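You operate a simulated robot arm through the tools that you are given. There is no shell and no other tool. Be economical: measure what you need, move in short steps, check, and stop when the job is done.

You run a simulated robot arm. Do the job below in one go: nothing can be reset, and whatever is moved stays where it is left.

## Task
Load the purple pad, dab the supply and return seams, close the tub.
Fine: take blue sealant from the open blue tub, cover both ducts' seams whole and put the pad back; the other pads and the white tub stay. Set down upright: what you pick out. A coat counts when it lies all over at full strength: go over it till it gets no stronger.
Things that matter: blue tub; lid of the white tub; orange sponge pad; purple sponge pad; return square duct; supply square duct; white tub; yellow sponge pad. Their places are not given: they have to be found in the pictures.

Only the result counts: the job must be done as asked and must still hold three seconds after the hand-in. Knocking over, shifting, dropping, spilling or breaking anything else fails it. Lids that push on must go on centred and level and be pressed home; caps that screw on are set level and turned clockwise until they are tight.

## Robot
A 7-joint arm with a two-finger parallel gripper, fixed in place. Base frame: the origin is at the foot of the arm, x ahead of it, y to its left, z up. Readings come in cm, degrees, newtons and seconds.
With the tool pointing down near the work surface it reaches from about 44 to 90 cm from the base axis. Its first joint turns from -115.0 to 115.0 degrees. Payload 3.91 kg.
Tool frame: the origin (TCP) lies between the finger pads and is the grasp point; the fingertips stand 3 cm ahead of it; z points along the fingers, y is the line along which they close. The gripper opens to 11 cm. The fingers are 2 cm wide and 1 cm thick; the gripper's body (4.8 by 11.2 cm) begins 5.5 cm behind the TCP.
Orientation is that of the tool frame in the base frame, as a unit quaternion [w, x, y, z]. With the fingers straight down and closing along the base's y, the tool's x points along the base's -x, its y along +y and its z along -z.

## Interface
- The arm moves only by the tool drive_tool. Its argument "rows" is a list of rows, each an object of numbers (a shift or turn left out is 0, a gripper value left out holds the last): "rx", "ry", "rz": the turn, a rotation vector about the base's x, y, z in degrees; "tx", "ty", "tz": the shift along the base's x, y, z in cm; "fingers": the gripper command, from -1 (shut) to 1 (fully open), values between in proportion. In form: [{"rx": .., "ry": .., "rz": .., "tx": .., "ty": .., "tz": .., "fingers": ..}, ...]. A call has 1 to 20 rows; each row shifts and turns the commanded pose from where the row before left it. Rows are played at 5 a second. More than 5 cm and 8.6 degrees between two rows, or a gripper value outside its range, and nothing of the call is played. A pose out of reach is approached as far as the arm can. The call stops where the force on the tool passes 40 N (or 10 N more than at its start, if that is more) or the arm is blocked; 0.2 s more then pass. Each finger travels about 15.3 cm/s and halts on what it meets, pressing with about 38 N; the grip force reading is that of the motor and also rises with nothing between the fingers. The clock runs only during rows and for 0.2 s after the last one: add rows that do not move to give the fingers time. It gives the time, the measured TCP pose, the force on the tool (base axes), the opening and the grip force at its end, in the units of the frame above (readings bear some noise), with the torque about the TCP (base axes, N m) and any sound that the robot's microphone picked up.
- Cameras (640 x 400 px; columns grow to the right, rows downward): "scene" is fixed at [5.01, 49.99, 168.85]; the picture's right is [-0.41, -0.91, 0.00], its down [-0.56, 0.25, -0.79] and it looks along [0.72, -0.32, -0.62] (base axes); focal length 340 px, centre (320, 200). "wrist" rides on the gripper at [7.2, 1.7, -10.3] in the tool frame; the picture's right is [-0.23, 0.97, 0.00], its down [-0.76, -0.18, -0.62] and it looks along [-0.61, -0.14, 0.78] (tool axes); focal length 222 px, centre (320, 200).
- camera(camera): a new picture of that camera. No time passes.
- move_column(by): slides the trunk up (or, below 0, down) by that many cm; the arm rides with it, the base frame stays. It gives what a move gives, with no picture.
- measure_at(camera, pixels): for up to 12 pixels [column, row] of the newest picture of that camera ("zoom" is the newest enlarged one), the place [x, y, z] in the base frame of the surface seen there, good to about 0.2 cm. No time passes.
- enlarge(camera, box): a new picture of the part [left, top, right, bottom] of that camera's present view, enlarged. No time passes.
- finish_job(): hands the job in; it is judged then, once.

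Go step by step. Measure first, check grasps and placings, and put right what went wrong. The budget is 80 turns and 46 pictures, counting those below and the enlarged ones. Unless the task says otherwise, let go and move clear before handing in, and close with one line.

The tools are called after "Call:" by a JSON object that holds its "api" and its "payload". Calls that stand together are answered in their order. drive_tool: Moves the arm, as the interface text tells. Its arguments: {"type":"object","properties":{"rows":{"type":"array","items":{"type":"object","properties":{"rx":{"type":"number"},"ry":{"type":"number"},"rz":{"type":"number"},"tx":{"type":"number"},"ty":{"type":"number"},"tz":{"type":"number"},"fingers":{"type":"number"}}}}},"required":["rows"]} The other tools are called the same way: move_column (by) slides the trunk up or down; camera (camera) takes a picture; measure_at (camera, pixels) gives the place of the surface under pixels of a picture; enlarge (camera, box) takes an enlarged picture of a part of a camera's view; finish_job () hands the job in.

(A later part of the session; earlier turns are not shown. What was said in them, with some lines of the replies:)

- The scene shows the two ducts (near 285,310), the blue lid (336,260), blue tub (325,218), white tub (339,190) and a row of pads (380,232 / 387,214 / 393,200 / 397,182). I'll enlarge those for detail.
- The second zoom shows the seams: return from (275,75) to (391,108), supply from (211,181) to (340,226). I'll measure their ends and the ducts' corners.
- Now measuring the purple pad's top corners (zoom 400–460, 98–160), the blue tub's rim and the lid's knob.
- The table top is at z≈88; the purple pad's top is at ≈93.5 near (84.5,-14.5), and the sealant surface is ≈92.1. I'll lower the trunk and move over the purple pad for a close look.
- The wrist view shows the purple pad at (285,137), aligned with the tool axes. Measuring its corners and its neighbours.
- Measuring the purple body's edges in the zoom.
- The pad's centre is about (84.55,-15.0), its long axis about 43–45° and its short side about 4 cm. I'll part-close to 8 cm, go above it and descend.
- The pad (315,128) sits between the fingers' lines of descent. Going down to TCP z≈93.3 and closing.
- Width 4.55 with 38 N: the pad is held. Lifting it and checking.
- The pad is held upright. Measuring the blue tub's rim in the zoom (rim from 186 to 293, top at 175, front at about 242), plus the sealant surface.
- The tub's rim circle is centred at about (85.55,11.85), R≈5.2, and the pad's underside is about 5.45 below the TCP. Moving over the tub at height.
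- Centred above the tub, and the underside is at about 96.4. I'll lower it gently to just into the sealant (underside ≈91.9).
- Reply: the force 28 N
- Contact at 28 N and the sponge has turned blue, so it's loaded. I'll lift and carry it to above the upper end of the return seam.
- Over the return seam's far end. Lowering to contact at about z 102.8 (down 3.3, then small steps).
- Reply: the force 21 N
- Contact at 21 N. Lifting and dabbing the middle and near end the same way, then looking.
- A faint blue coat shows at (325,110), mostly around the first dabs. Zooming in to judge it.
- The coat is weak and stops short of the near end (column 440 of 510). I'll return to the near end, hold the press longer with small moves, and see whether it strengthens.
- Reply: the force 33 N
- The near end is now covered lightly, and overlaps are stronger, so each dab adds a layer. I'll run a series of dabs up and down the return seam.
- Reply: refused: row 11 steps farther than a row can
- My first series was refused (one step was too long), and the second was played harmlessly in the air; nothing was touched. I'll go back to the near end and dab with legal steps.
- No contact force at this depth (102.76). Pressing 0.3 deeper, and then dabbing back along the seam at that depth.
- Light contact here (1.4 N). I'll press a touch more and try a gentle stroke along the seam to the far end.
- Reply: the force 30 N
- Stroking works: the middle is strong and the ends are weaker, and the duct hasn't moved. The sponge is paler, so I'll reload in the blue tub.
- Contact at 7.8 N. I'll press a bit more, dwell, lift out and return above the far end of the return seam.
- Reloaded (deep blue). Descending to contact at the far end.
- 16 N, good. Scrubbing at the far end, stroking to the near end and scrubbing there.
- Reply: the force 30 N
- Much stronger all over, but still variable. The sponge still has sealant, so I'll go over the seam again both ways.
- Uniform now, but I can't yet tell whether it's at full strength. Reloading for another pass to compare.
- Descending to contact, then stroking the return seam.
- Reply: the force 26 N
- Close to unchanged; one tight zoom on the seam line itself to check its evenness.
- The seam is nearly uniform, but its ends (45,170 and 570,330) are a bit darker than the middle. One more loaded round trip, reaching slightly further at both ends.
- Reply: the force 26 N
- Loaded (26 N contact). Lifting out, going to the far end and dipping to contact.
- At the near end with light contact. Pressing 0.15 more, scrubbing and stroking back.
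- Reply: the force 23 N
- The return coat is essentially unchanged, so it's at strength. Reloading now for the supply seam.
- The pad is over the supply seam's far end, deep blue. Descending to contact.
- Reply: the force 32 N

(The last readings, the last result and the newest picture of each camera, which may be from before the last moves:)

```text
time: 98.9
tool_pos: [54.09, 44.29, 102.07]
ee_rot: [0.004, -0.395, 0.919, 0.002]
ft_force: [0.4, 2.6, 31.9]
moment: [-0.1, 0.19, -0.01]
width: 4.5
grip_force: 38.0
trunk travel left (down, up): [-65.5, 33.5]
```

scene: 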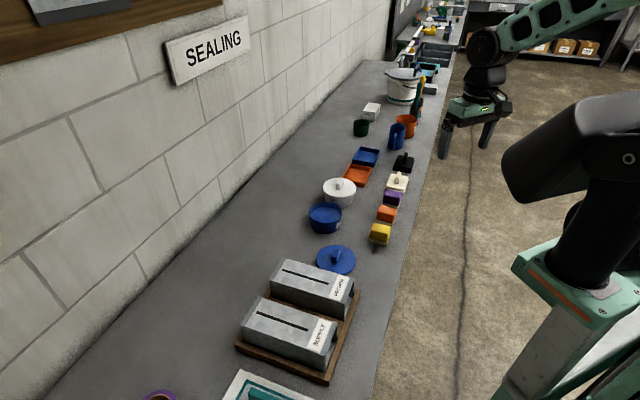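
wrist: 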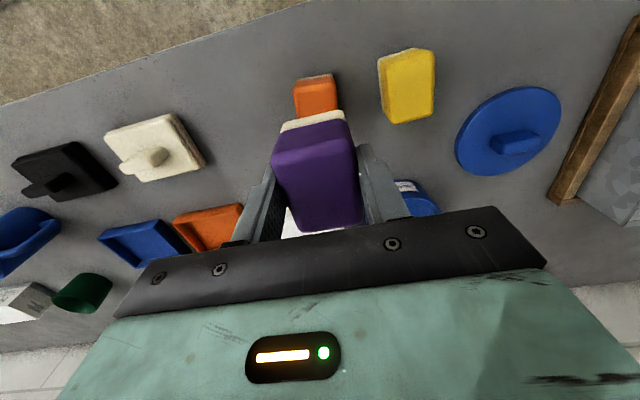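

Contact at 32 N. Easing by 0.08, scrubbing and stroking to the near end.

Call:
{"api": "drive_tool", "payload": {"rows": [{"tz": 0.08}, {"tx": -0.69, "ty": -0.72}, {"tx": -0.69, "ty": -0.72}, {"tx": 0.69, "ty": 0.72}, {"tx": 0.69, "ty": 0.72}, {"tx": -0.69, "ty": -0.72}, {"tx": -0.69, "ty": -0.72}, {"tx": -0.69, "ty": -0.72}, {"tx": -0.69, "ty": -0.72}, {"tx": -0.69, "ty": -0.72}, {"tx": -0.69, "ty": -0.72}, {"tx": -0.69, "ty": -0.72}, {"tx": -0.69, "ty": -0.72}, {"tx": -0.69, "ty": -0.72}, {"tx": -0.69, "ty": -0.72}, {"tx": -0.69, "ty": -0.72}, {"tx": -0.48, "ty": -0.5}, {"tx": 0.69, "ty": 0.72}, {"tx": 0.69, "ty": 0.72}, {"tx": -0.69, "ty": -0.72}]}}

```text
time: 103.1
tool_pos: [46.73, 36.5, 101.85]
ee_rot: [0.002, -0.394, 0.919, -0.001]
ft_force: [2.7, 2.6, 13.8]
moment: [-0.01, 0.08, -0.01]
width: 4.55
grip_force: 38.0
trunk travel left (down, up): [-65.5, 33.5]
```

Call:
{"api": "drive_tool", "payload": {"rows": [{"tx": -0.69, "ty": -0.72}, {"tx": 0.69, "ty": 0.72}, {"tx": 0.69, "ty": 0.72}, {"tx": 0.69, "ty": 0.72}, {"tx": 0.69, "ty": 0.72}, {"tx": 0.69, "ty": 0.72}, {"tx": 0.69, "ty": 0.72}, {"tx": 0.69, "ty": 0.72}, {"tx": 0.69, "ty": 0.72}, {"tx": 0.69, "ty": 0.72}, {"tx": 0.69, "ty": 0.72}, {"tx": 0.69, "ty": 0.72}, {"tx": 0.48, "ty": 0.5}, {"tz": 2}, {"tz": 2.2}, {"tx": 3.4, "ty": -3.4}, {"tx": 3.4, "ty": -3.4}, {"tx": 3.4, "ty": -3.4}, {"tx": 3.4, "ty": -3.4}, {}]}}

Call:
{"api": "enlarge", "payload": {"camera": "scene", "box": [230, 270, 320, 335]}}

```text
time: 107.3
tool_pos: [67.61, 30.53, 105.94]
ee_rot: [0.0, -0.395, 0.919, -0.001]
ft_force: [-0.5, -0.5, -0.8]
moment: [-0.01, -0.02, -0.03]
width: 4.54
grip_force: 38.3
trunk travel left (down, up): [-65.5, 33.5]
```

```text
6.15 times, centred on (275, 302) of scene
```

zoom: 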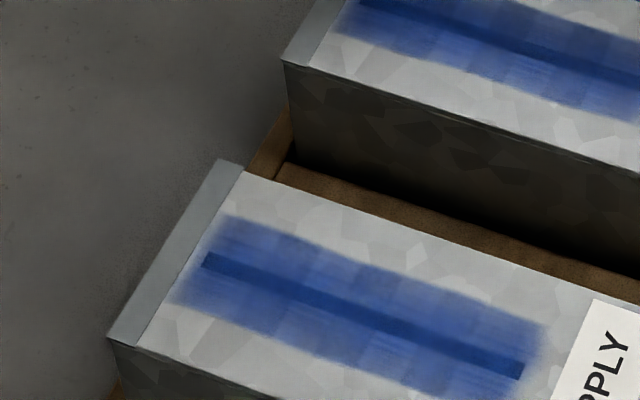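

The supply is nearly as strong as the return already. One more load for a second round trip on it.

Call:
{"api": "drive_tool", "payload": {"rows": [{"tx": 2.99, "ty": -3.11}, {"tx": 2.99, "ty": -3.11}, {"tx": 2.99, "ty": -3.11}, {"tx": 2.99, "ty": -3.11}, {"tx": 2.99, "ty": -3.12}, {"tx": 2.99, "ty": -3.12}, {}, {"tz": -3}, {"tz": -3}, {"tz": -2}, {"tz": -0.9}, {"tz": -0.2}, {"tz": -0.2}, {}, {}, {}]}}

```text
time: 110.7
tool_pos: [85.58, 12.04, 96.65]
ee_rot: [0.002, -0.395, 0.919, -0.001]
ft_force: [0.0, 0.0, -0.4]
moment: [-0.03, 0.0, -0.03]
width: 4.52
grip_force: 38.1
trunk travel left (down, up): [-65.5, 33.5]
```

Call:
{"api": "drive_tool", "payload": {"rows": [{"tz": -0.15}, {"tz": -0.1}, {}, {}, {}]}}

Call:
{"api": "enlarge", "payload": {"camera": "scene", "box": [290, 170, 370, 250]}}

```text
time: 111.9
tool_pos: [85.65, 12.08, 96.58]
ee_rot: [0.003, -0.394, 0.919, -0.001]
ft_force: [3.3, 1.0, 14.5]
moment: [0.09, 0.04, -0.03]
width: 4.55
grip_force: 38.0
trunk travel left (down, up): [-65.5, 33.5]
```

```text
5.00 times, centred on (330, 210) of scene
```

zoom: 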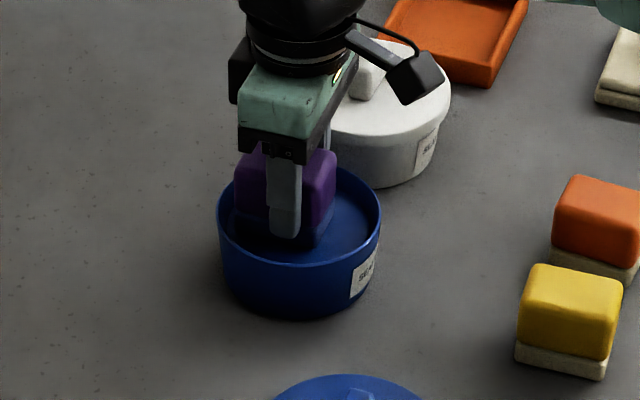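

The pad has crept up and about 0.5 cm along its length in the grip; it's still fine and loaded. Going back over the supply seam, allowing for that.

Call:
{"api": "drive_tool", "payload": {"rows": [{"tz": 2}, {"tz": 3}, {"tz": 4.9}, {"tx": -3.21, "ty": 3.19}, {"tx": -3.21, "ty": 3.19}, {"tx": -3.21, "ty": 3.19}, {"tx": -3.21, "ty": 3.19}, {"tx": -3.21, "ty": 3.19}, {"tx": -3.21, "ty": 3.19}, {"tx": -3.21, "ty": 3.19}, {"tx": -3.21, "ty": 3.19}, {"tx": -3.21, "ty": 3.19}, {"tx": -3.21, "ty": 3.15}, {}, {"tz": -2.5}, {"tz": -1.6}, {"tz": -0.1}, {}]}}

```text
time: 115.7
tool_pos: [53.55, 43.78, 102.15]
ee_rot: [0.001, -0.395, 0.919, -0.001]
ft_force: [-0.2, 0.2, -1.3]
moment: [-0.03, 0.0, 0.0]
width: 4.51
grip_force: 37.7
trunk travel left (down, up): [-65.5, 33.5]
```

Call:
{"api": "drive_tool", "payload": {"rows": [{"tz": -0.2}, {"tz": -0.2}, {}, {}]}}

```text
time: 116.7
tool_pos: [53.55, 43.84, 101.81]
ee_rot: [0.001, -0.394, 0.919, -0.001]
ft_force: [-0.2, 0.5, 7.2]
moment: [0.0, 0.13, -0.03]
width: 4.52
grip_force: 37.8
trunk travel left (down, up): [-65.5, 33.5]
```

Light contact at 7 N. Scrubbing and stroking to the near end.

Call:
{"api": "drive_tool", "payload": {"rows": [{"tz": -0.06}, {"tx": -0.69, "ty": -0.72}, {"tx": -0.69, "ty": -0.72}, {"tx": 0.69, "ty": 0.72}, {"tx": 0.69, "ty": 0.72}, {"tx": -0.69, "ty": -0.72}, {"tx": -0.69, "ty": -0.72}, {"tx": -0.69, "ty": -0.72}, {"tx": -0.69, "ty": -0.72}, {"tx": -0.69, "ty": -0.72}, {"tx": -0.69, "ty": -0.72}, {"tx": -0.69, "ty": -0.72}, {"tx": -0.69, "ty": -0.72}, {"tx": -0.69, "ty": -0.72}, {"tx": -0.69, "ty": -0.72}, {"tx": -0.69, "ty": -0.72}, {"tx": -0.48, "ty": -0.5}, {"tx": 0.69, "ty": 0.72}, {"tx": 0.69, "ty": 0.72}, {}]}}

Call:
{"api": "drive_tool", "payload": {"rows": [{"tz": -0.04}, {"tx": -0.69, "ty": -0.72}, {"tx": -0.69, "ty": -0.72}, {"tx": 0.69, "ty": 0.72}, {"tx": 0.69, "ty": 0.72}, {"tx": -0.69, "ty": -0.72}, {"tx": -0.69, "ty": -0.72}, {}, {"tz": 2}, {"tz": 2.2}, {"tx": 3.4, "ty": -3.4}, {"tx": 3.4, "ty": -3.4}, {"tx": 3.4, "ty": -3.4}, {}]}}

Call:
{"api": "enlarge", "payload": {"camera": "scene", "box": [250, 280, 320, 330]}}

```text
time: 120.9
tool_pos: [46.58, 36.83, 101.75]
ee_rot: [0.0, -0.395, 0.919, -0.001]
ft_force: [-7.4, -3.9, 23.3]
moment: [-0.04, 0.25, 0.03]
width: 4.54
grip_force: 38.2
trunk travel left (down, up): [-65.5, 33.5]
```

```text
time: 123.9
tool_pos: [55.74, 25.1, 105.49]
ee_rot: [0.0, -0.394, 0.919, -0.001]
ft_force: [0.5, -1.7, -0.8]
moment: [-0.02, 0.0, 0.02]
width: 4.52
grip_force: 38.3
trunk travel left (down, up): [-65.5, 33.5]
```

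```text
8.00 times, centred on (285, 305) of scene
```

zoom: 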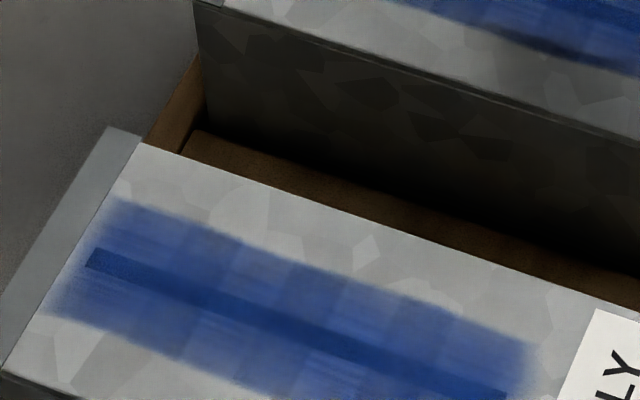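

The supply seam is uniform, and the coat extends past both ends. The arm hovers over the return seam's near end, so I'll scrub that end once more to be sure, stroking back along it.

Call:
{"api": "drive_tool", "payload": {"rows": [{"tx": -0.4, "ty": 0.25}, {"tz": -2}, {"tz": -1.65}, {"tz": -0.15}, {"tz": -0.1}, {}, {}]}}

```text
time: 125.5
tool_pos: [55.2, 25.54, 101.84]
ee_rot: [0.001, -0.394, 0.919, -0.002]
ft_force: [-0.3, 0.0, -0.8]
moment: [0.0, -0.01, -0.02]
width: 4.51
grip_force: 38.1
trunk travel left (down, up): [-65.5, 33.5]
```

Call:
{"api": "drive_tool", "payload": {"rows": [{"tz": -0.2}, {}, {"tx": 0.69, "ty": 0.73}, {"tx": 0.69, "ty": 0.73}, {"tx": 0.69, "ty": 0.73}, {"tx": -0.69, "ty": -0.73}, {"tx": -0.69, "ty": -0.73}, {"tx": -0.69, "ty": -0.73}, {"tx": 0.69, "ty": 0.73}, {"tx": 0.69, "ty": 0.73}, {"tx": -0.69, "ty": -0.73}, {"tx": -0.69, "ty": -0.73}, {"tz": 2}, {"tz": 2.2}, {"tx": 3.4, "ty": -3.4}, {"tx": 3.4, "ty": -3.4}, {"tx": 3.4, "ty": -3.4}, {"tx": 3.4, "ty": -3.4}, {}]}}

Call:
{"api": "enlarge", "payload": {"camera": "scene", "box": [235, 245, 345, 340]}}

```text
time: 129.5
tool_pos: [68.94, 11.94, 105.88]
ee_rot: [0.0, -0.394, 0.919, -0.001]
ft_force: [0.0, -0.1, 0.1]
moment: [-0.01, 0.04, -0.01]
width: 4.52
grip_force: 37.7
trunk travel left (down, up): [-65.5, 33.5]
```

```text
4.21 times, centred on (290, 292) of scene
```

zoom: 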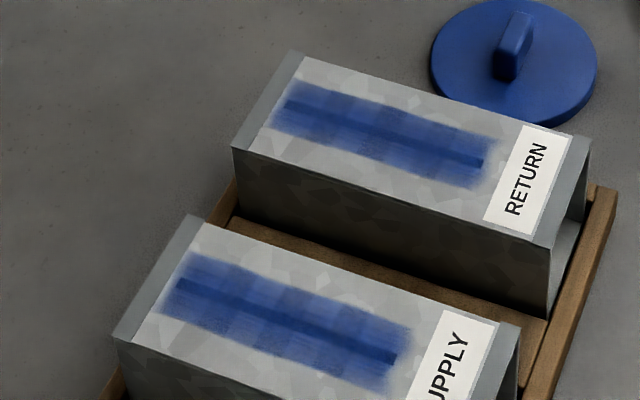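

Both near tips (480,162 and 392,358) look slightly darker; zooming on them.

Call:
{"api": "enlarge", "payload": {"camera": "scene", "box": [330, 270, 354, 285]}}

Call:
{"api": "enlarge", "payload": {"camera": "scene", "box": [300, 265, 332, 290]}}

Call:
{"api": "enlarge", "payload": {"camera": "scene", "box": [305, 315, 337, 340]}}

```text
16.00 times, centred on (342, 278) of scene
```

zoom: 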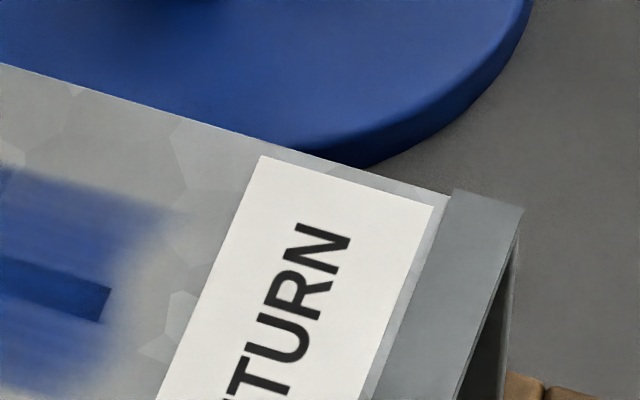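

```text
16.00 times, centred on (316, 278) of scene
```

zoom: 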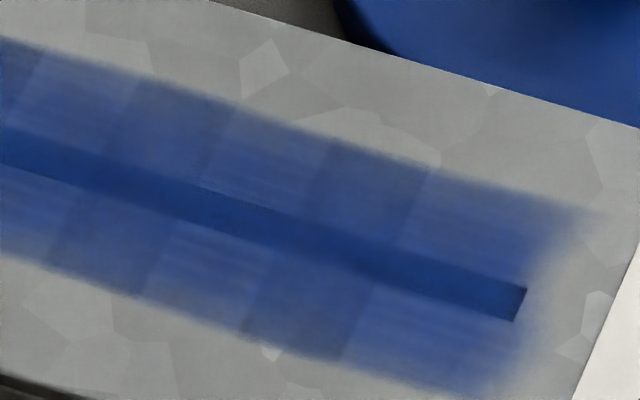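

```text
16.00 times, centred on (321, 328) of scene
```

zoom: 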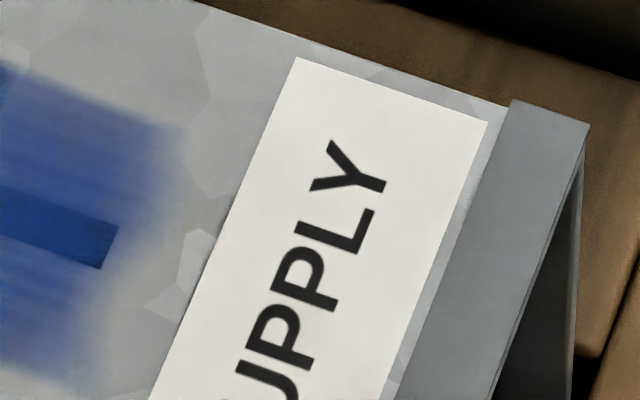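

The last few millimetres of both near tips fade, so the strokes must reach about 1 cm further. Reloading for that.

Call:
{"api": "drive_tool", "payload": {"rows": [{"tx": 4.15}, {"tx": 4.15}, {"tx": 4.15}, {"tx": 4.15}, {}, {"tz": -3}, {"tz": -3}, {"tz": -2}, {"tz": -1.2}, {"tz": -0.2}, {"tz": -0.15}, {}, {}]}}

```text
time: 132.3
tool_pos: [85.48, 11.9, 96.56]
ee_rot: [0.001, -0.393, 0.919, 0.0]
ft_force: [-2.0, -0.2, 6.8]
moment: [0.07, 0.17, 0.01]
width: 4.54
grip_force: 37.8
trunk travel left (down, up): [-65.5, 33.5]
```

Loaded. Carrying to the return seam's near end (about 0.7 cm further than before).

Call:
{"api": "drive_tool", "payload": {"rows": [{"tz": -0.08}, {}, {"tz": 2}, {"tz": 3}, {"tz": 4.7}, {"tx": -4.39, "ty": 1.854}, {"tx": -4.39, "ty": 1.854}, {"tx": -4.39, "ty": 1.854}, {"tx": -4.39, "ty": 1.854}, {"tx": -4.4, "ty": 1.854}, {"tx": -4.4, "ty": 1.854}, {"tx": -4.4, "ty": 1.854}, {}, {"tz": -2.5}, {"tz": -1.7}, {"tz": -0.15}, {}]}}

```text
time: 135.9
tool_pos: [54.78, 24.88, 101.73]
ee_rot: [0.001, -0.394, 0.919, -0.001]
ft_force: [0.7, -0.3, 4.3]
moment: [0.07, 0.02, -0.04]
width: 4.53
grip_force: 38.2
trunk travel left (down, up): [-65.5, 33.5]
```

Contact. Scrubbing this tip, then hopping to the supply's near tip and lowering there.

Call:
{"api": "drive_tool", "payload": {"rows": [{"tz": -0.08}, {"tx": 0.69, "ty": 0.73}, {"tx": 0.69, "ty": 0.73}, {"tx": -0.69, "ty": -0.73}, {"tx": -0.69, "ty": -0.73}, {"tx": 0.69, "ty": 0.73}, {"tx": 0.69, "ty": 0.73}, {"tx": -0.69, "ty": -0.73}, {"tx": -0.69, "ty": -0.73}, {"tx": 0.69, "ty": 0.73}, {"tx": 0.69, "ty": 0.73}, {"tx": -0.69, "ty": -0.73}, {"tx": -0.69, "ty": -0.73}, {"tz": 2}, {"tx": -3.33, "ty": 3.29}, {"tx": -3.33, "ty": 3.29}, {"tx": -3.34, "ty": 3.29}, {"tz": -1.8}, {"tz": -0.1}, {}]}}

```text
time: 140.1
tool_pos: [44.73, 34.76, 101.75]
ee_rot: [0.002, -0.394, 0.919, 0.0]
ft_force: [-0.1, -1.0, 18.9]
moment: [-0.28, 0.24, -0.02]
width: 4.5
grip_force: 37.6
trunk travel left (down, up): [-65.5, 33.5]
```

Call:
{"api": "drive_tool", "payload": {"rows": [{"tx": 0.69, "ty": 0.72}, {"tx": 0.69, "ty": 0.72}, {"tx": -0.69, "ty": -0.72}, {"tx": -0.69, "ty": -0.72}, {"tx": 0.69, "ty": 0.72}, {"tx": 0.69, "ty": 0.72}, {"tx": -0.69, "ty": -0.72}, {"tx": -0.69, "ty": -0.72}, {"tx": 0.69, "ty": 0.72}, {"tx": 0.69, "ty": 0.72}, {"tx": -0.69, "ty": -0.72}, {"tx": -0.69, "ty": -0.72}, {"tz": 2}, {"tz": 2.2}, {"tx": 3.4, "ty": -3.4}, {"tx": 3.4, "ty": -3.4}, {"tx": 3.4, "ty": -3.4}, {"tx": 3.4, "ty": -3.4}, {"tx": 3.4, "ty": -3.4}, {"tx": 3.4, "ty": -3.4}]}}

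Call:
{"api": "enlarge", "payload": {"camera": "scene", "box": [240, 250, 340, 335]}}

```text
time: 144.3
tool_pos: [65.17, 14.3, 105.67]
ee_rot: [0.0, -0.395, 0.919, -0.001]
ft_force: [-0.4, 0.9, -0.1]
moment: [-0.05, 0.01, 0.0]
width: 4.54
grip_force: 38.3
trunk travel left (down, up): [-65.5, 33.5]
```

```text
4.71 times, centred on (290, 292) of scene
```

zoom: 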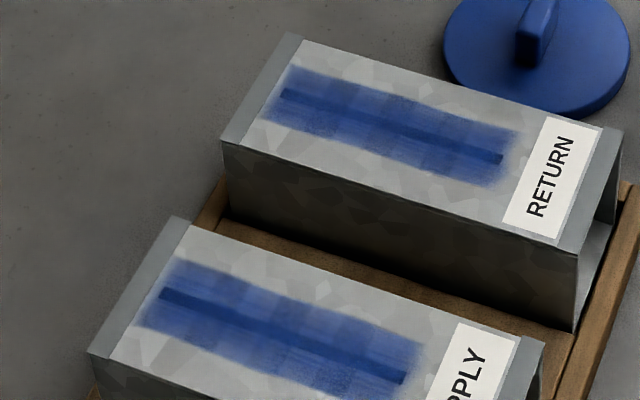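

Better. Two tight looks to verify both seams end to end.

Call:
{"api": "enlarge", "payload": {"camera": "scene", "box": [292, 260, 352, 298]}}

Call:
{"api": "enlarge", "payload": {"camera": "scene", "box": [268, 303, 334, 340]}}

```text
10.53 times, centred on (322, 279) of scene
```

zoom: 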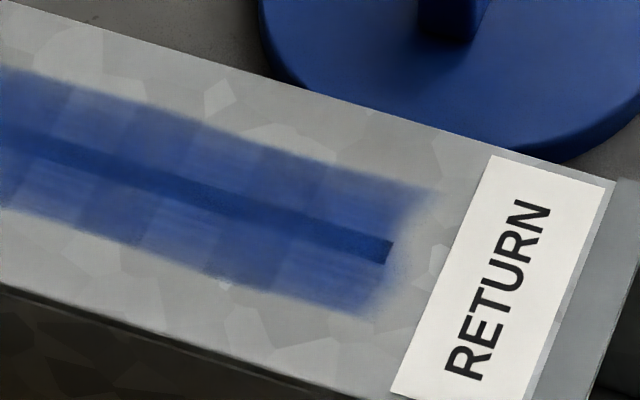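

```text
9.70 times, centred on (301, 322) of scene
```

zoom: 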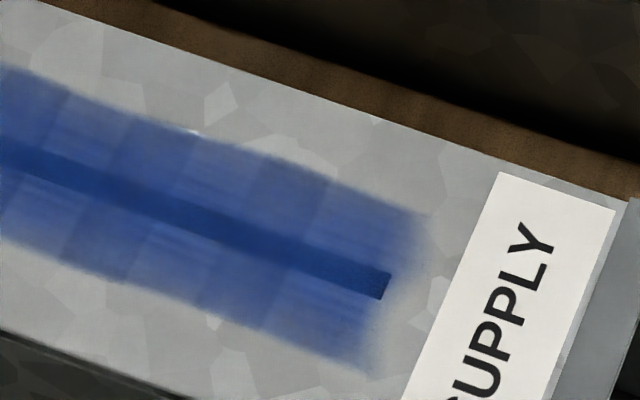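

The coat's outline is clipped to a fixed patch, so the edges are at its limit; only the supply's near tip (375,280) still looks a little grainy. One more load to finish it off with a full pass.

Call:
{"api": "drive_tool", "payload": {"rows": [{"tx": 4.08, "ty": -0.48}, {"tx": 4.08, "ty": -0.48}, {"tx": 4.08, "ty": -0.48}, {"tx": 4.08, "ty": -0.48}, {"tx": 4.06, "ty": -0.48}, {}, {"tz": -3}, {"tz": -3}, {"tz": -2}, {"tz": -1.1}, {"tz": -0.2}, {"tz": -0.15}, {}, {}]}}

```text
time: 147.3
tool_pos: [85.5, 11.84, 96.55]
ee_rot: [0.002, -0.394, 0.919, 0.0]
ft_force: [0.3, -0.5, 2.5]
moment: [0.04, 0.04, 0.01]
width: 4.51
grip_force: 38.0
trunk travel left (down, up): [-65.5, 33.5]
```

Call:
{"api": "drive_tool", "payload": {"rows": [{"tz": -0.12}, {}, {}, {"tz": 3}, {"tz": 3}, {"tz": 3.7}, {"tx": -4.08, "ty": 2.29}, {"tx": -4.08, "ty": 2.29}, {"tx": -4.08, "ty": 2.29}, {"tx": -4.08, "ty": 2.29}, {"tx": -4.08, "ty": 2.29}, {"tx": -4.08, "ty": 2.29}, {"tx": -4.08, "ty": 2.29}, {"tx": -4.08, "ty": 2.29}, {"tx": -4.07, "ty": 2.29}, {"tx": -4.07, "ty": 2.29}, {}, {"tz": -2.5}, {"tz": -1.7}, {}]}}

```text
time: 151.5
tool_pos: [44.63, 34.61, 101.81]
ee_rot: [0.0, -0.393, 0.919, -0.001]
ft_force: [-0.5, 0.8, -0.6]
moment: [0.0, 0.04, -0.01]
width: 4.55
grip_force: 37.9
trunk travel left (down, up): [-65.5, 33.5]
```

Call:
{"api": "drive_tool", "payload": {"rows": [{"tz": -0.15}, {"tz": -0.08}, {"tx": 0.69, "ty": 0.72}, {"tx": 0.69, "ty": 0.72}, {"tx": -0.69, "ty": -0.72}, {"tx": -0.69, "ty": -0.72}, {"tx": 0.69, "ty": 0.72}, {"tx": 0.69, "ty": 0.72}, {"tx": 0.69, "ty": 0.72}, {"tx": 0.69, "ty": 0.72}, {"tx": 0.69, "ty": 0.72}, {"tx": 0.69, "ty": 0.72}, {"tx": 0.69, "ty": 0.72}, {"tx": 0.69, "ty": 0.72}, {"tx": 0.69, "ty": 0.72}, {"tx": 0.69, "ty": 0.72}, {"tx": 0.69, "ty": 0.72}, {"tx": 0.69, "ty": 0.72}, {"tx": 0.69, "ty": 0.72}]}}

```text
time: 155.5
tool_pos: [53.63, 44.06, 101.61]
ee_rot: [0.002, -0.394, 0.919, 0.0]
ft_force: [-2.5, -2.5, 12.7]
moment: [0.09, 0.06, -0.01]
width: 4.53
grip_force: 38.3
trunk travel left (down, up): [-65.5, 33.5]
```

Scrubbing this far end, then hopping to the return's far end for a final pass.

Call:
{"api": "drive_tool", "payload": {"rows": [{"tx": -0.69, "ty": -0.72}, {"tx": -0.69, "ty": -0.72}, {"tx": 0.69, "ty": 0.72}, {"tx": 0.69, "ty": 0.72}, {"tz": 2}, {"tx": 3.24, "ty": -3.36}, {"tx": 3.24, "ty": -3.36}, {"tx": 3.24, "ty": -3.36}, {"tz": -1.8}, {"tz": -0.15}, {}]}}

Call:
{"api": "drive_tool", "payload": {"rows": [{"tx": -0.69, "ty": -0.73}, {"tx": -0.69, "ty": -0.73}, {"tx": 0.69, "ty": 0.73}, {"tx": 0.69, "ty": 0.73}, {"tx": -0.69, "ty": -0.73}, {"tx": -0.69, "ty": -0.73}, {"tx": -0.69, "ty": -0.73}, {"tx": -0.69, "ty": -0.73}, {"tx": -0.69, "ty": -0.73}, {"tx": -0.69, "ty": -0.73}, {"tx": -0.69, "ty": -0.73}, {"tx": -0.69, "ty": -0.73}, {"tx": -0.69, "ty": -0.73}, {"tx": -0.69, "ty": -0.73}, {"tx": -0.69, "ty": -0.73}, {"tx": -0.69, "ty": -0.73}, {"tx": -0.35, "ty": -0.36}, {"tx": 0.69, "ty": 0.73}, {"tx": 0.69, "ty": 0.73}]}}

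Call:
{"api": "drive_tool", "payload": {"rows": [{"tx": -0.69, "ty": -0.73}, {"tx": -0.69, "ty": -0.73}, {"tz": 2}, {"tz": 2.2}, {"tx": 3.4, "ty": -3.4}, {"tx": 3.4, "ty": -3.4}, {"tx": 3.4, "ty": -3.4}, {"tx": 3.4, "ty": -3.4}, {}]}}

Call:
{"api": "enlarge", "payload": {"camera": "scene", "box": [245, 255, 335, 335]}}

```text
time: 157.9
tool_pos: [63.49, 33.97, 101.71]
ee_rot: [0.001, -0.394, 0.919, -0.001]
ft_force: [0.3, -2.1, 4.5]
moment: [0.0, 0.05, 0.02]
width: 4.52
grip_force: 38.0
trunk travel left (down, up): [-65.5, 33.5]
```

```text
time: 161.9
tool_pos: [55.96, 26.35, 101.7]
ee_rot: [0.0, -0.394, 0.919, -0.001]
ft_force: [0.2, -0.3, -0.5]
moment: [0.01, 0.02, -0.01]
width: 4.52
grip_force: 38.0
trunk travel left (down, up): [-65.5, 33.5]
```

```text
time: 163.9
tool_pos: [68.43, 11.23, 105.94]
ee_rot: [0.0, -0.394, 0.919, -0.001]
ft_force: [0.4, 0.5, -0.4]
moment: [-0.01, 0.02, 0.02]
width: 4.51
grip_force: 37.9
trunk travel left (down, up): [-65.5, 33.5]
```

```text
5.00 times, centred on (290, 295) of scene
```

zoom: 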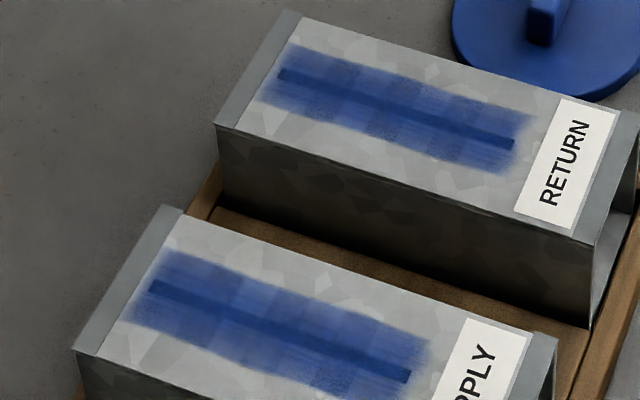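

Both seams look uniform and no stronger than before. Now carrying the purple pad back above its spot.

Call:
{"api": "drive_tool", "payload": {"rows": [{"tx": 2.25, "ty": -3.8}, {"tx": 2.25, "ty": -3.8}, {"tx": 2.25, "ty": -3.8}, {"tx": 2.25, "ty": -3.8}, {"tx": 2.25, "ty": -3.8}, {"tx": 2.25, "ty": -3.8, "rz": -2.5}, {"tx": 2.22, "ty": -3.78}, {}, {"tz": -4}, {"tz": -3}, {}]}}

Call:
{"api": "enlarge", "payload": {"camera": "scene", "box": [350, 150, 430, 230]}}

```text
time: 166.3
tool_pos: [84.05, -15.43, 98.96]
ee_rot: [0.002, -0.374, 0.928, -0.001]
ft_force: [-0.4, 0.6, -0.7]
moment: [-0.02, -0.01, -0.02]
width: 4.52
grip_force: 38.5
trunk travel left (down, up): [-65.5, 33.5]
```

```text
5.00 times, centred on (390, 190) of scene
```

zoom: 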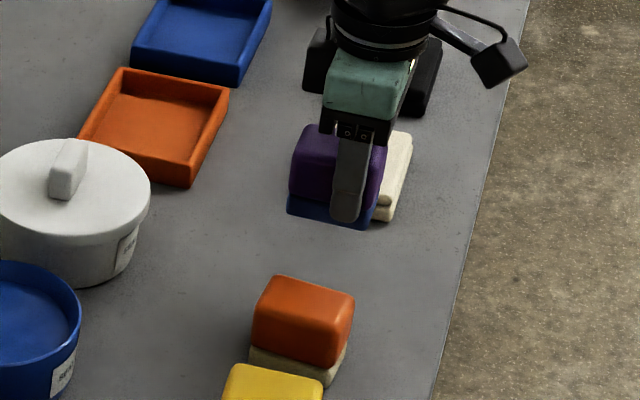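

Measuring the near face's lower corners (289,211) and (364,227).

Call:
{"api": "measure_at", "payload": {"camera": "zoom", "pixels": [[290, 210], [362, 225], [291, 185], [300, 215], [372, 205], [250, 350], [325, 380]]}}

```text
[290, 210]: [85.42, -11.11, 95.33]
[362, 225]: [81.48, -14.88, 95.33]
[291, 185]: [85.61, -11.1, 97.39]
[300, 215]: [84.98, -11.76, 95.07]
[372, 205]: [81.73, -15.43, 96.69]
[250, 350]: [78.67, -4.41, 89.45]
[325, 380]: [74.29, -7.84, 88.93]
```

The pad's centre is about 0.55 cm off along its length, so I'll shift (-0.45,-0.3) and lower to near the table.

Call:
{"api": "drive_tool", "payload": {"rows": [{"tx": -0.45, "ty": -0.3}, {"tz": -3}, {"tz": -2.5}, {"tz": -0.8}, {"tz": -0.2}, {"tz": -0.1}, {}]}}

```text
time: 167.9
tool_pos: [83.69, -15.67, 92.34]
ee_rot: [0.001, -0.373, 0.928, 0.0]
ft_force: [-0.2, -0.6, 4.3]
moment: [0.07, 0.07, 0.04]
width: 4.52
grip_force: 38.6
trunk travel left (down, up): [-65.5, 33.5]
```

Touched down at 4 N. Releasing and rising.

Call:
{"api": "drive_tool", "payload": {"rows": [{"fingers": 0.0}, {"fingers": 0.3}, {"fingers": 0.4}, {}, {"tz": 2}, {"tz": 4}, {"tz": 5}, {"tz": 3}, {}]}}

Call:
{"api": "drive_tool", "payload": {"rows": [{"tx": -3, "ty": 3.5}, {"tx": -3, "ty": 3.5}, {"tx": -2, "ty": 4.5}, {"tx": -2, "ty": 4.5}, {"tx": -1.5, "ty": 4.5}, {"tx": -1.5, "ty": 4.5}, {}]}}

Call:
{"api": "enlarge", "payload": {"camera": "scene", "box": [290, 150, 430, 280]}}

Call:
{"api": "camera", "payload": {"camera": "wrist"}}

```text
time: 169.9
tool_pos: [83.65, -15.54, 106.31]
ee_rot: [0.002, -0.374, 0.927, -0.001]
ft_force: [0.2, -0.1, 0.6]
moment: [-0.02, 0.02, -0.02]
width: 7.7
grip_force: 0.1
trunk travel left (down, up): [-65.5, 33.5]
```

```text
time: 171.5
tool_pos: [70.43, 9.45, 106.23]
ee_rot: [0.001, -0.374, 0.927, -0.001]
ft_force: [0.2, 0.2, -1.5]
moment: [0.02, -0.01, -0.03]
width: 7.69
grip_force: 0.0
trunk travel left (down, up): [-65.5, 33.5]
```

```text
3.08 times, centred on (360, 215) of scene
```

zoom: 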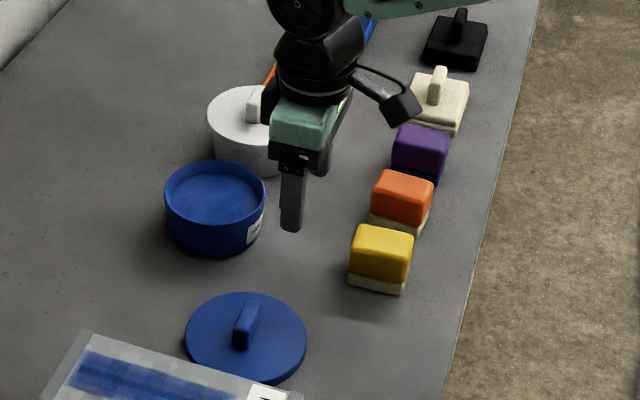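

```text
5 pictures are left
```

wrist: 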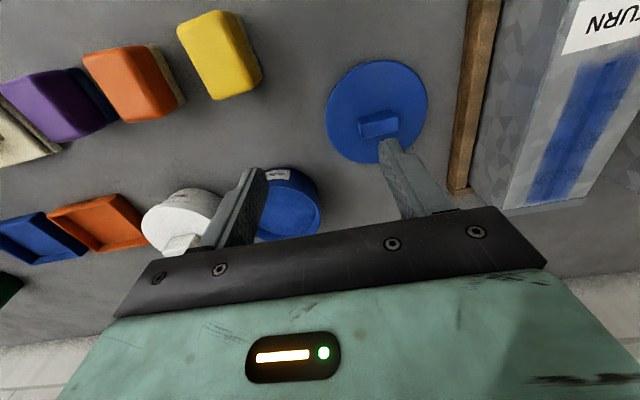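

The purple pad stands back in its row, upright. Measuring the lid's rim and handle from both views.

Call:
{"api": "measure_at", "payload": {"camera": "wrist", "pixels": [[362, 123], [394, 117], [365, 135], [396, 129], [378, 126], [329, 100], [424, 95], [378, 62], [340, 145], [415, 140], [345, 75], [412, 72]]}}

Call:
{"api": "measure_at", "payload": {"camera": "zoom", "pixels": [[245, 303], [258, 306], [235, 328], [246, 335], [247, 318], [188, 330], [304, 330], [248, 293], [240, 348], [215, 300], [285, 302], [240, 372]]}}

```text
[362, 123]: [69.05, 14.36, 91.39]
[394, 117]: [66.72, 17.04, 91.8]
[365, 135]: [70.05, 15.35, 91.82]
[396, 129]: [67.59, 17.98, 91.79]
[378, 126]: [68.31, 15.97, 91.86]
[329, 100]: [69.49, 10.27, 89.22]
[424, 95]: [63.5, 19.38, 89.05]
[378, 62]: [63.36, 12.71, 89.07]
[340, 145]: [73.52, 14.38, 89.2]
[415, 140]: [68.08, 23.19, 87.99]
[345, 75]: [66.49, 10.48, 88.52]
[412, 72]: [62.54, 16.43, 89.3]
```

```text
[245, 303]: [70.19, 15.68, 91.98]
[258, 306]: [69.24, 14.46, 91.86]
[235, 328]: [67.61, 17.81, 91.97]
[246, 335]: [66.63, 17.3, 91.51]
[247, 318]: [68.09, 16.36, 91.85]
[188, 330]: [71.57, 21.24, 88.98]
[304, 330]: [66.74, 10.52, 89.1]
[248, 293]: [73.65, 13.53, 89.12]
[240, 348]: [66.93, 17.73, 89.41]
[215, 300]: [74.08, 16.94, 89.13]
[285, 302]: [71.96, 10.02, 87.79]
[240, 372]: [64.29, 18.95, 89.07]
```

The lid's centre and handle are at about (68.4,16.2), handle about 3.6 × 1.4 cm with its long axis at about 132°, top at 91.9. I'll turn −91° to grip it across its flat sides and come in above.

Call:
{"api": "drive_tool", "payload": {"rows": [{"tx": -0.4, "ty": 1.35, "rz": -8.3, "fingers": 0.0}, {"tx": -0.4, "ty": 1.35, "rz": -8.3}, {"tx": -0.4, "ty": 1.35, "rz": -8.3}, {"tx": -0.4, "ty": 1.35, "rz": -8.3}, {"tx": -0.4, "ty": 1.35, "rz": -8.3}, {"rz": -8.3}, {"rz": -8.3}, {"rz": -8.3}, {"rz": -8.3}, {"rz": -8.3}, {"rz": -8.3}, {"tz": -4}, {"tz": -4}, {}]}}

```text
time: 174.5
tool_pos: [68.69, 15.96, 98.26]
ee_rot: [0.0, 0.403, 0.915, -0.001]
ft_force: [0.1, 0.6, 0.7]
moment: [0.0, -0.05, 0.02]
width: 5.48
grip_force: 0.0
trunk travel left (down, up): [-65.5, 33.5]
```

Aligned. Centring, lowering to TCP z≈92.6 and closing on the handle.

Call:
{"api": "drive_tool", "payload": {"rows": [{"tx": -0.2, "ty": 0.2}, {"tz": -3}, {"tz": -2.2}, {"tz": -0.4}, {}, {"fingers": -0.5}, {"fingers": -1}, {}, {}]}}

Call:
{"api": "drive_tool", "payload": {"rows": [{"tz": 1}, {"tz": 2}, {"tz": 4}, {"tz": 4}, {}]}}

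Call:
{"api": "enlarge", "payload": {"camera": "scene", "box": [280, 170, 400, 290]}}

```text
time: 176.5
tool_pos: [68.46, 16.43, 92.78]
ee_rot: [0.001, 0.402, 0.916, -0.001]
ft_force: [-0.5, -0.3, -0.2]
moment: [0.0, 0.0, 0.01]
width: 1.67
grip_force: 37.7
trunk travel left (down, up): [-65.5, 33.5]
```

```text
time: 177.7
tool_pos: [68.6, 16.57, 103.77]
ee_rot: [0.0, 0.402, 0.915, -0.001]
ft_force: [0.4, 0.1, -0.3]
moment: [-0.03, -0.03, -0.01]
width: 1.66
grip_force: 38.4
trunk travel left (down, up): [-65.5, 33.5]
```

```text
3.33 times, centred on (340, 230) of scene
```

zoom: 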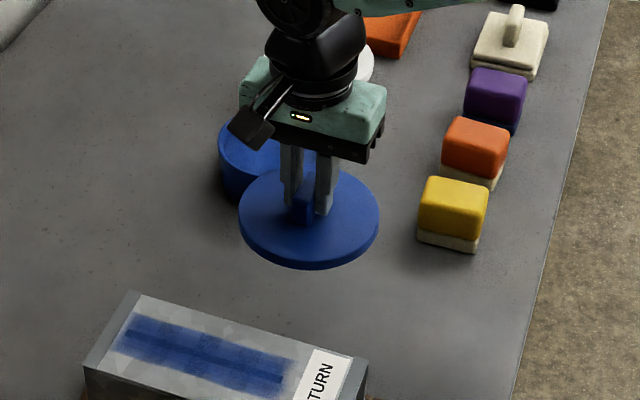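

The lid is lifted and looks level. Measuring its rim to get its centre relative to the TCP (68.5,16.5).

Call:
{"api": "measure_at", "payload": {"camera": "zoom", "pixels": [[242, 213], [376, 213], [310, 258], [270, 248], [350, 246], [260, 185], [360, 182], [250, 235], [368, 235], [290, 255], [330, 256]]}}

```text
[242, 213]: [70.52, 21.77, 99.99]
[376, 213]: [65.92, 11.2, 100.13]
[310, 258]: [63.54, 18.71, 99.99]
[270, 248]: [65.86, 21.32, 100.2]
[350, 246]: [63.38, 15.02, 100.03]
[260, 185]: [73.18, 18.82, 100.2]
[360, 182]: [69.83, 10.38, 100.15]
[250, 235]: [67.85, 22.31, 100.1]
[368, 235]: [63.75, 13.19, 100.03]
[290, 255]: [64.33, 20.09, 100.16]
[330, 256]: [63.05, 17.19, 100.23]
```

The lid is level and its centre lies about (-0.05,-0.2) from the TCP. I'll move it aside to re-measure the tub's rim unobstructed.

Call:
{"api": "drive_tool", "payload": {"rows": [{"tz": 2, "ty": -4}, {"ty": -4.5}, {"ty": -4.5}, {"ty": -4.5}, {"ty": -3}, {}]}}

Call:
{"api": "enlarge", "payload": {"camera": "scene", "box": [285, 165, 385, 265]}}

```text
time: 179.1
tool_pos: [68.39, -4.09, 105.43]
ee_rot: [-0.001, 0.401, 0.916, 0.0]
ft_force: [-0.5, 0.0, 0.1]
moment: [-0.04, -0.03, 0.02]
width: 1.67
grip_force: 37.9
trunk travel left (down, up): [-65.5, 33.5]
```

```text
4.00 times, centred on (335, 215) of scene
```

zoom: 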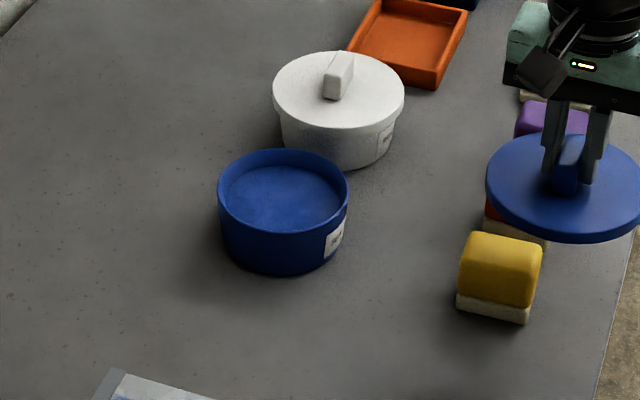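

Call:
{"api": "measure_at", "payload": {"camera": "zoom", "pixels": [[221, 189], [346, 190], [283, 152], [250, 156], [315, 158], [232, 170], [335, 170], [283, 232], [255, 226], [310, 226], [283, 229], [283, 200]]}}

Call:
{"api": "measure_at", "payload": {"camera": "zoom", "pixels": [[488, 180], [638, 180], [520, 228], [490, 200], [636, 205], [565, 235], [610, 233], [500, 157], [625, 150], [540, 238], [505, 218], [575, 238]]}}

```text
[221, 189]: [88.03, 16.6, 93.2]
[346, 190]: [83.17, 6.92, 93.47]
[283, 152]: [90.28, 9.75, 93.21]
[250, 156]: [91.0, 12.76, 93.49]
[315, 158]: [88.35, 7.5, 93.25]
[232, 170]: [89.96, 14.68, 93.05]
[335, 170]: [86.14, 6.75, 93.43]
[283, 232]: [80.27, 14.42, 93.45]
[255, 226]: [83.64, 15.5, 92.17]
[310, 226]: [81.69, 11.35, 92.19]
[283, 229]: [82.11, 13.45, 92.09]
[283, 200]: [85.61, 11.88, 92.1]
```

```text
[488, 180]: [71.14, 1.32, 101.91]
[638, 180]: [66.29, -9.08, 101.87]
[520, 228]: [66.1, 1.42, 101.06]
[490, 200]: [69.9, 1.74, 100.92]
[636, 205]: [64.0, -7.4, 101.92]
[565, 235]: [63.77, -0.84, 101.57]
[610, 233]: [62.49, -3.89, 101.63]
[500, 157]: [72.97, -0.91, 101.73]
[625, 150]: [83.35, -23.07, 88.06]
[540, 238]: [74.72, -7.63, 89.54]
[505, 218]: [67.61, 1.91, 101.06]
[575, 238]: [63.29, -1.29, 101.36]
```

The tub's rim is centred at about (85.4,11.9), still in place, and the lid's centre is within 0.1 of the TCP. Carrying the lid over the tub and lowering to just above the rim.

Call:
{"api": "drive_tool", "payload": {"rows": [{"tx": 3.41, "ty": 3.21}, {"tx": 3.41, "ty": 3.21}, {"tx": 3.41, "ty": 3.21}, {"tx": 3.41, "ty": 3.21}, {"tx": 3.42, "ty": 3.2}, {}, {}, {"tz": -3}, {"tz": -2.5}, {}, {}]}}

Call:
{"api": "enlarge", "payload": {"camera": "scene", "box": [285, 165, 385, 265]}}

```text
time: 181.5
tool_pos: [85.59, 12.1, 99.95]
ee_rot: [0.001, 0.402, 0.916, -0.001]
ft_force: [0.1, 0.0, -1.0]
moment: [-0.01, 0.01, -0.01]
width: 1.66
grip_force: 37.6
trunk travel left (down, up): [-65.5, 33.5]
```

```text
4.00 times, centred on (335, 215) of scene
```

zoom: 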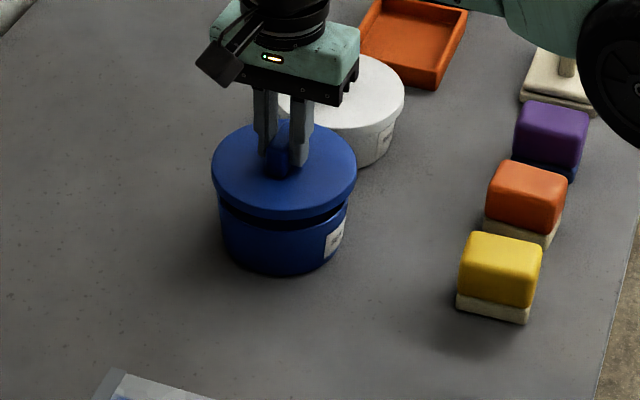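

Centred over the tub (lid 211–357, tub 219–348). Fine shift, and lowering gently to contact.

Call:
{"api": "drive_tool", "payload": {"rows": [{"tx": -0.08, "ty": -0.1}, {"tz": -1}, {"tz": -0.5}, {"tz": -0.3}, {"tz": -0.2}, {"tz": -0.2}, {}, {}]}}

```text
time: 183.3
tool_pos: [85.27, 11.91, 97.99]
ee_rot: [0.001, 0.402, 0.916, 0.001]
ft_force: [-0.5, -2.4, 13.9]
moment: [0.58, -0.05, 0.0]
width: 1.63
grip_force: 37.8
trunk travel left (down, up): [-65.5, 33.5]
```

Contact at the rim height (14 N, slightly to the +y side). Pressing in small steps.

Call:
{"api": "drive_tool", "payload": {"rows": [{"tz": -0.15}, {"tz": -0.15}, {}, {}]}}

```text
time: 184.3
tool_pos: [85.29, 11.85, 97.9]
ee_rot: [0.002, 0.402, 0.915, 0.0]
ft_force: [-2.6, -2.6, 29.3]
moment: [1.11, -0.29, 0.03]
width: 1.72
grip_force: 37.6
trunk travel left (down, up): [-65.5, 33.5]
```

The moment points to contact on the +y/+x side, and the side force pushes toward −x,−y. I'll ease up, shift (-0.1,-0.15) and press again.

Call:
{"api": "drive_tool", "payload": {"rows": [{"tz": 0.4}, {"tx": -0.08, "ty": -0.17}, {"tz": -0.2}, {"tz": -0.1}, {"tz": -0.1}, {}, {}]}}

```text
time: 185.9
tool_pos: [85.28, 11.69, 97.82]
ee_rot: [0.0, 0.401, 0.916, 0.0]
ft_force: [-0.4, 10.7, 26.0]
moment: [1.38, -0.25, 0.17]
width: 1.75
grip_force: 38.0
trunk travel left (down, up): [-65.5, 33.5]
5 turns are left
```

Few turns remain. I'll undo the shift, release so the lid settles level on the rim, then press its handle top with closed fingers.

Call:
{"api": "drive_tool", "payload": {"rows": [{"ty": 0.12}, {"fingers": 0.0}, {}, {"tz": 2}, {"tz": 3}, {"tz": 1.5}, {"fingers": -1}, {}, {}, {"tz": -2}, {"tz": -1}, {"tz": -0.5}, {"tz": -0.3}, {"tz": -0.2}, {"tz": -0.2}, {"tz": -0.2}, {"tz": -0.2}, {"tz": -0.2}, {}]}}

```text
time: 189.9
tool_pos: [85.19, 11.75, 99.94]
ee_rot: [0.002, 0.401, 0.916, 0.001]
ft_force: [-1.3, 0.7, 37.0]
moment: [0.11, 0.1, 0.02]
width: 0.0
grip_force: 38.2
trunk travel left (down, up): [-65.5, 33.5]
heard: snap
4 turns are left
```

A snap was heard with a centred 37 N press. I'll lift clear and check with one picture.

Call:
{"api": "drive_tool", "payload": {"rows": [{"tz": 2}, {"tz": 4}, {"tz": 4}, {"tz": 2}, {"tx": -3, "ty": -3.5}, {"tx": -3, "ty": -3.5}, {"tx": -3, "ty": -3.5}, {"tx": -3, "ty": -3.5}, {}, {}]}}

Call:
{"api": "enlarge", "payload": {"camera": "scene", "box": [285, 165, 385, 265]}}

```text
time: 192.1
tool_pos: [73.37, -1.98, 111.29]
ee_rot: [0.0, 0.402, 0.916, -0.002]
ft_force: [-0.3, 0.1, -0.8]
moment: [0.02, 0.0, -0.01]
width: 0.0
grip_force: 37.5
trunk travel left (down, up): [-65.5, 33.5]
```

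```text
4.00 times, centred on (335, 215) of scene
3 turns are left
```

zoom: 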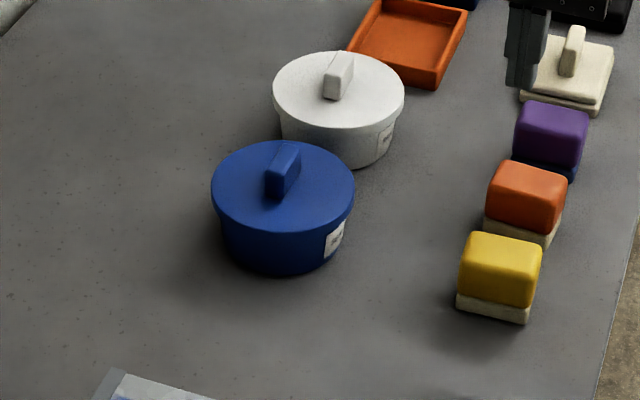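

The lid sits like the white one's. One quick level check on its rim.

Call:
{"api": "measure_at", "payload": {"camera": "zoom", "pixels": [[216, 185], [350, 185], [283, 222], [255, 150], [315, 150], [240, 212], [325, 212], [280, 112]]}}

```text
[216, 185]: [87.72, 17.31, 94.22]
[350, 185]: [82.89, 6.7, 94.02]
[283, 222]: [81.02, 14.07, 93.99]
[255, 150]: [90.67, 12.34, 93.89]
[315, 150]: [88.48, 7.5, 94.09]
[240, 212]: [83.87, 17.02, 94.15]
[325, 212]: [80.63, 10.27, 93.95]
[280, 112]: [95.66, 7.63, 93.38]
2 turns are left
```

The lid's rim reads about 94.0 all round, level and at the same height as the white tub's lid. The hand is clear, so I'm handing in.

Call:
{"api": "finish_job", "payload": {}}

```text
The job is handed in.
```

Both duct seams are coated with blue sealant end to end, the purple pad is back upright in its row, and the blue tub's lid snapped on level; I've handed the job in, but no verdict came back.
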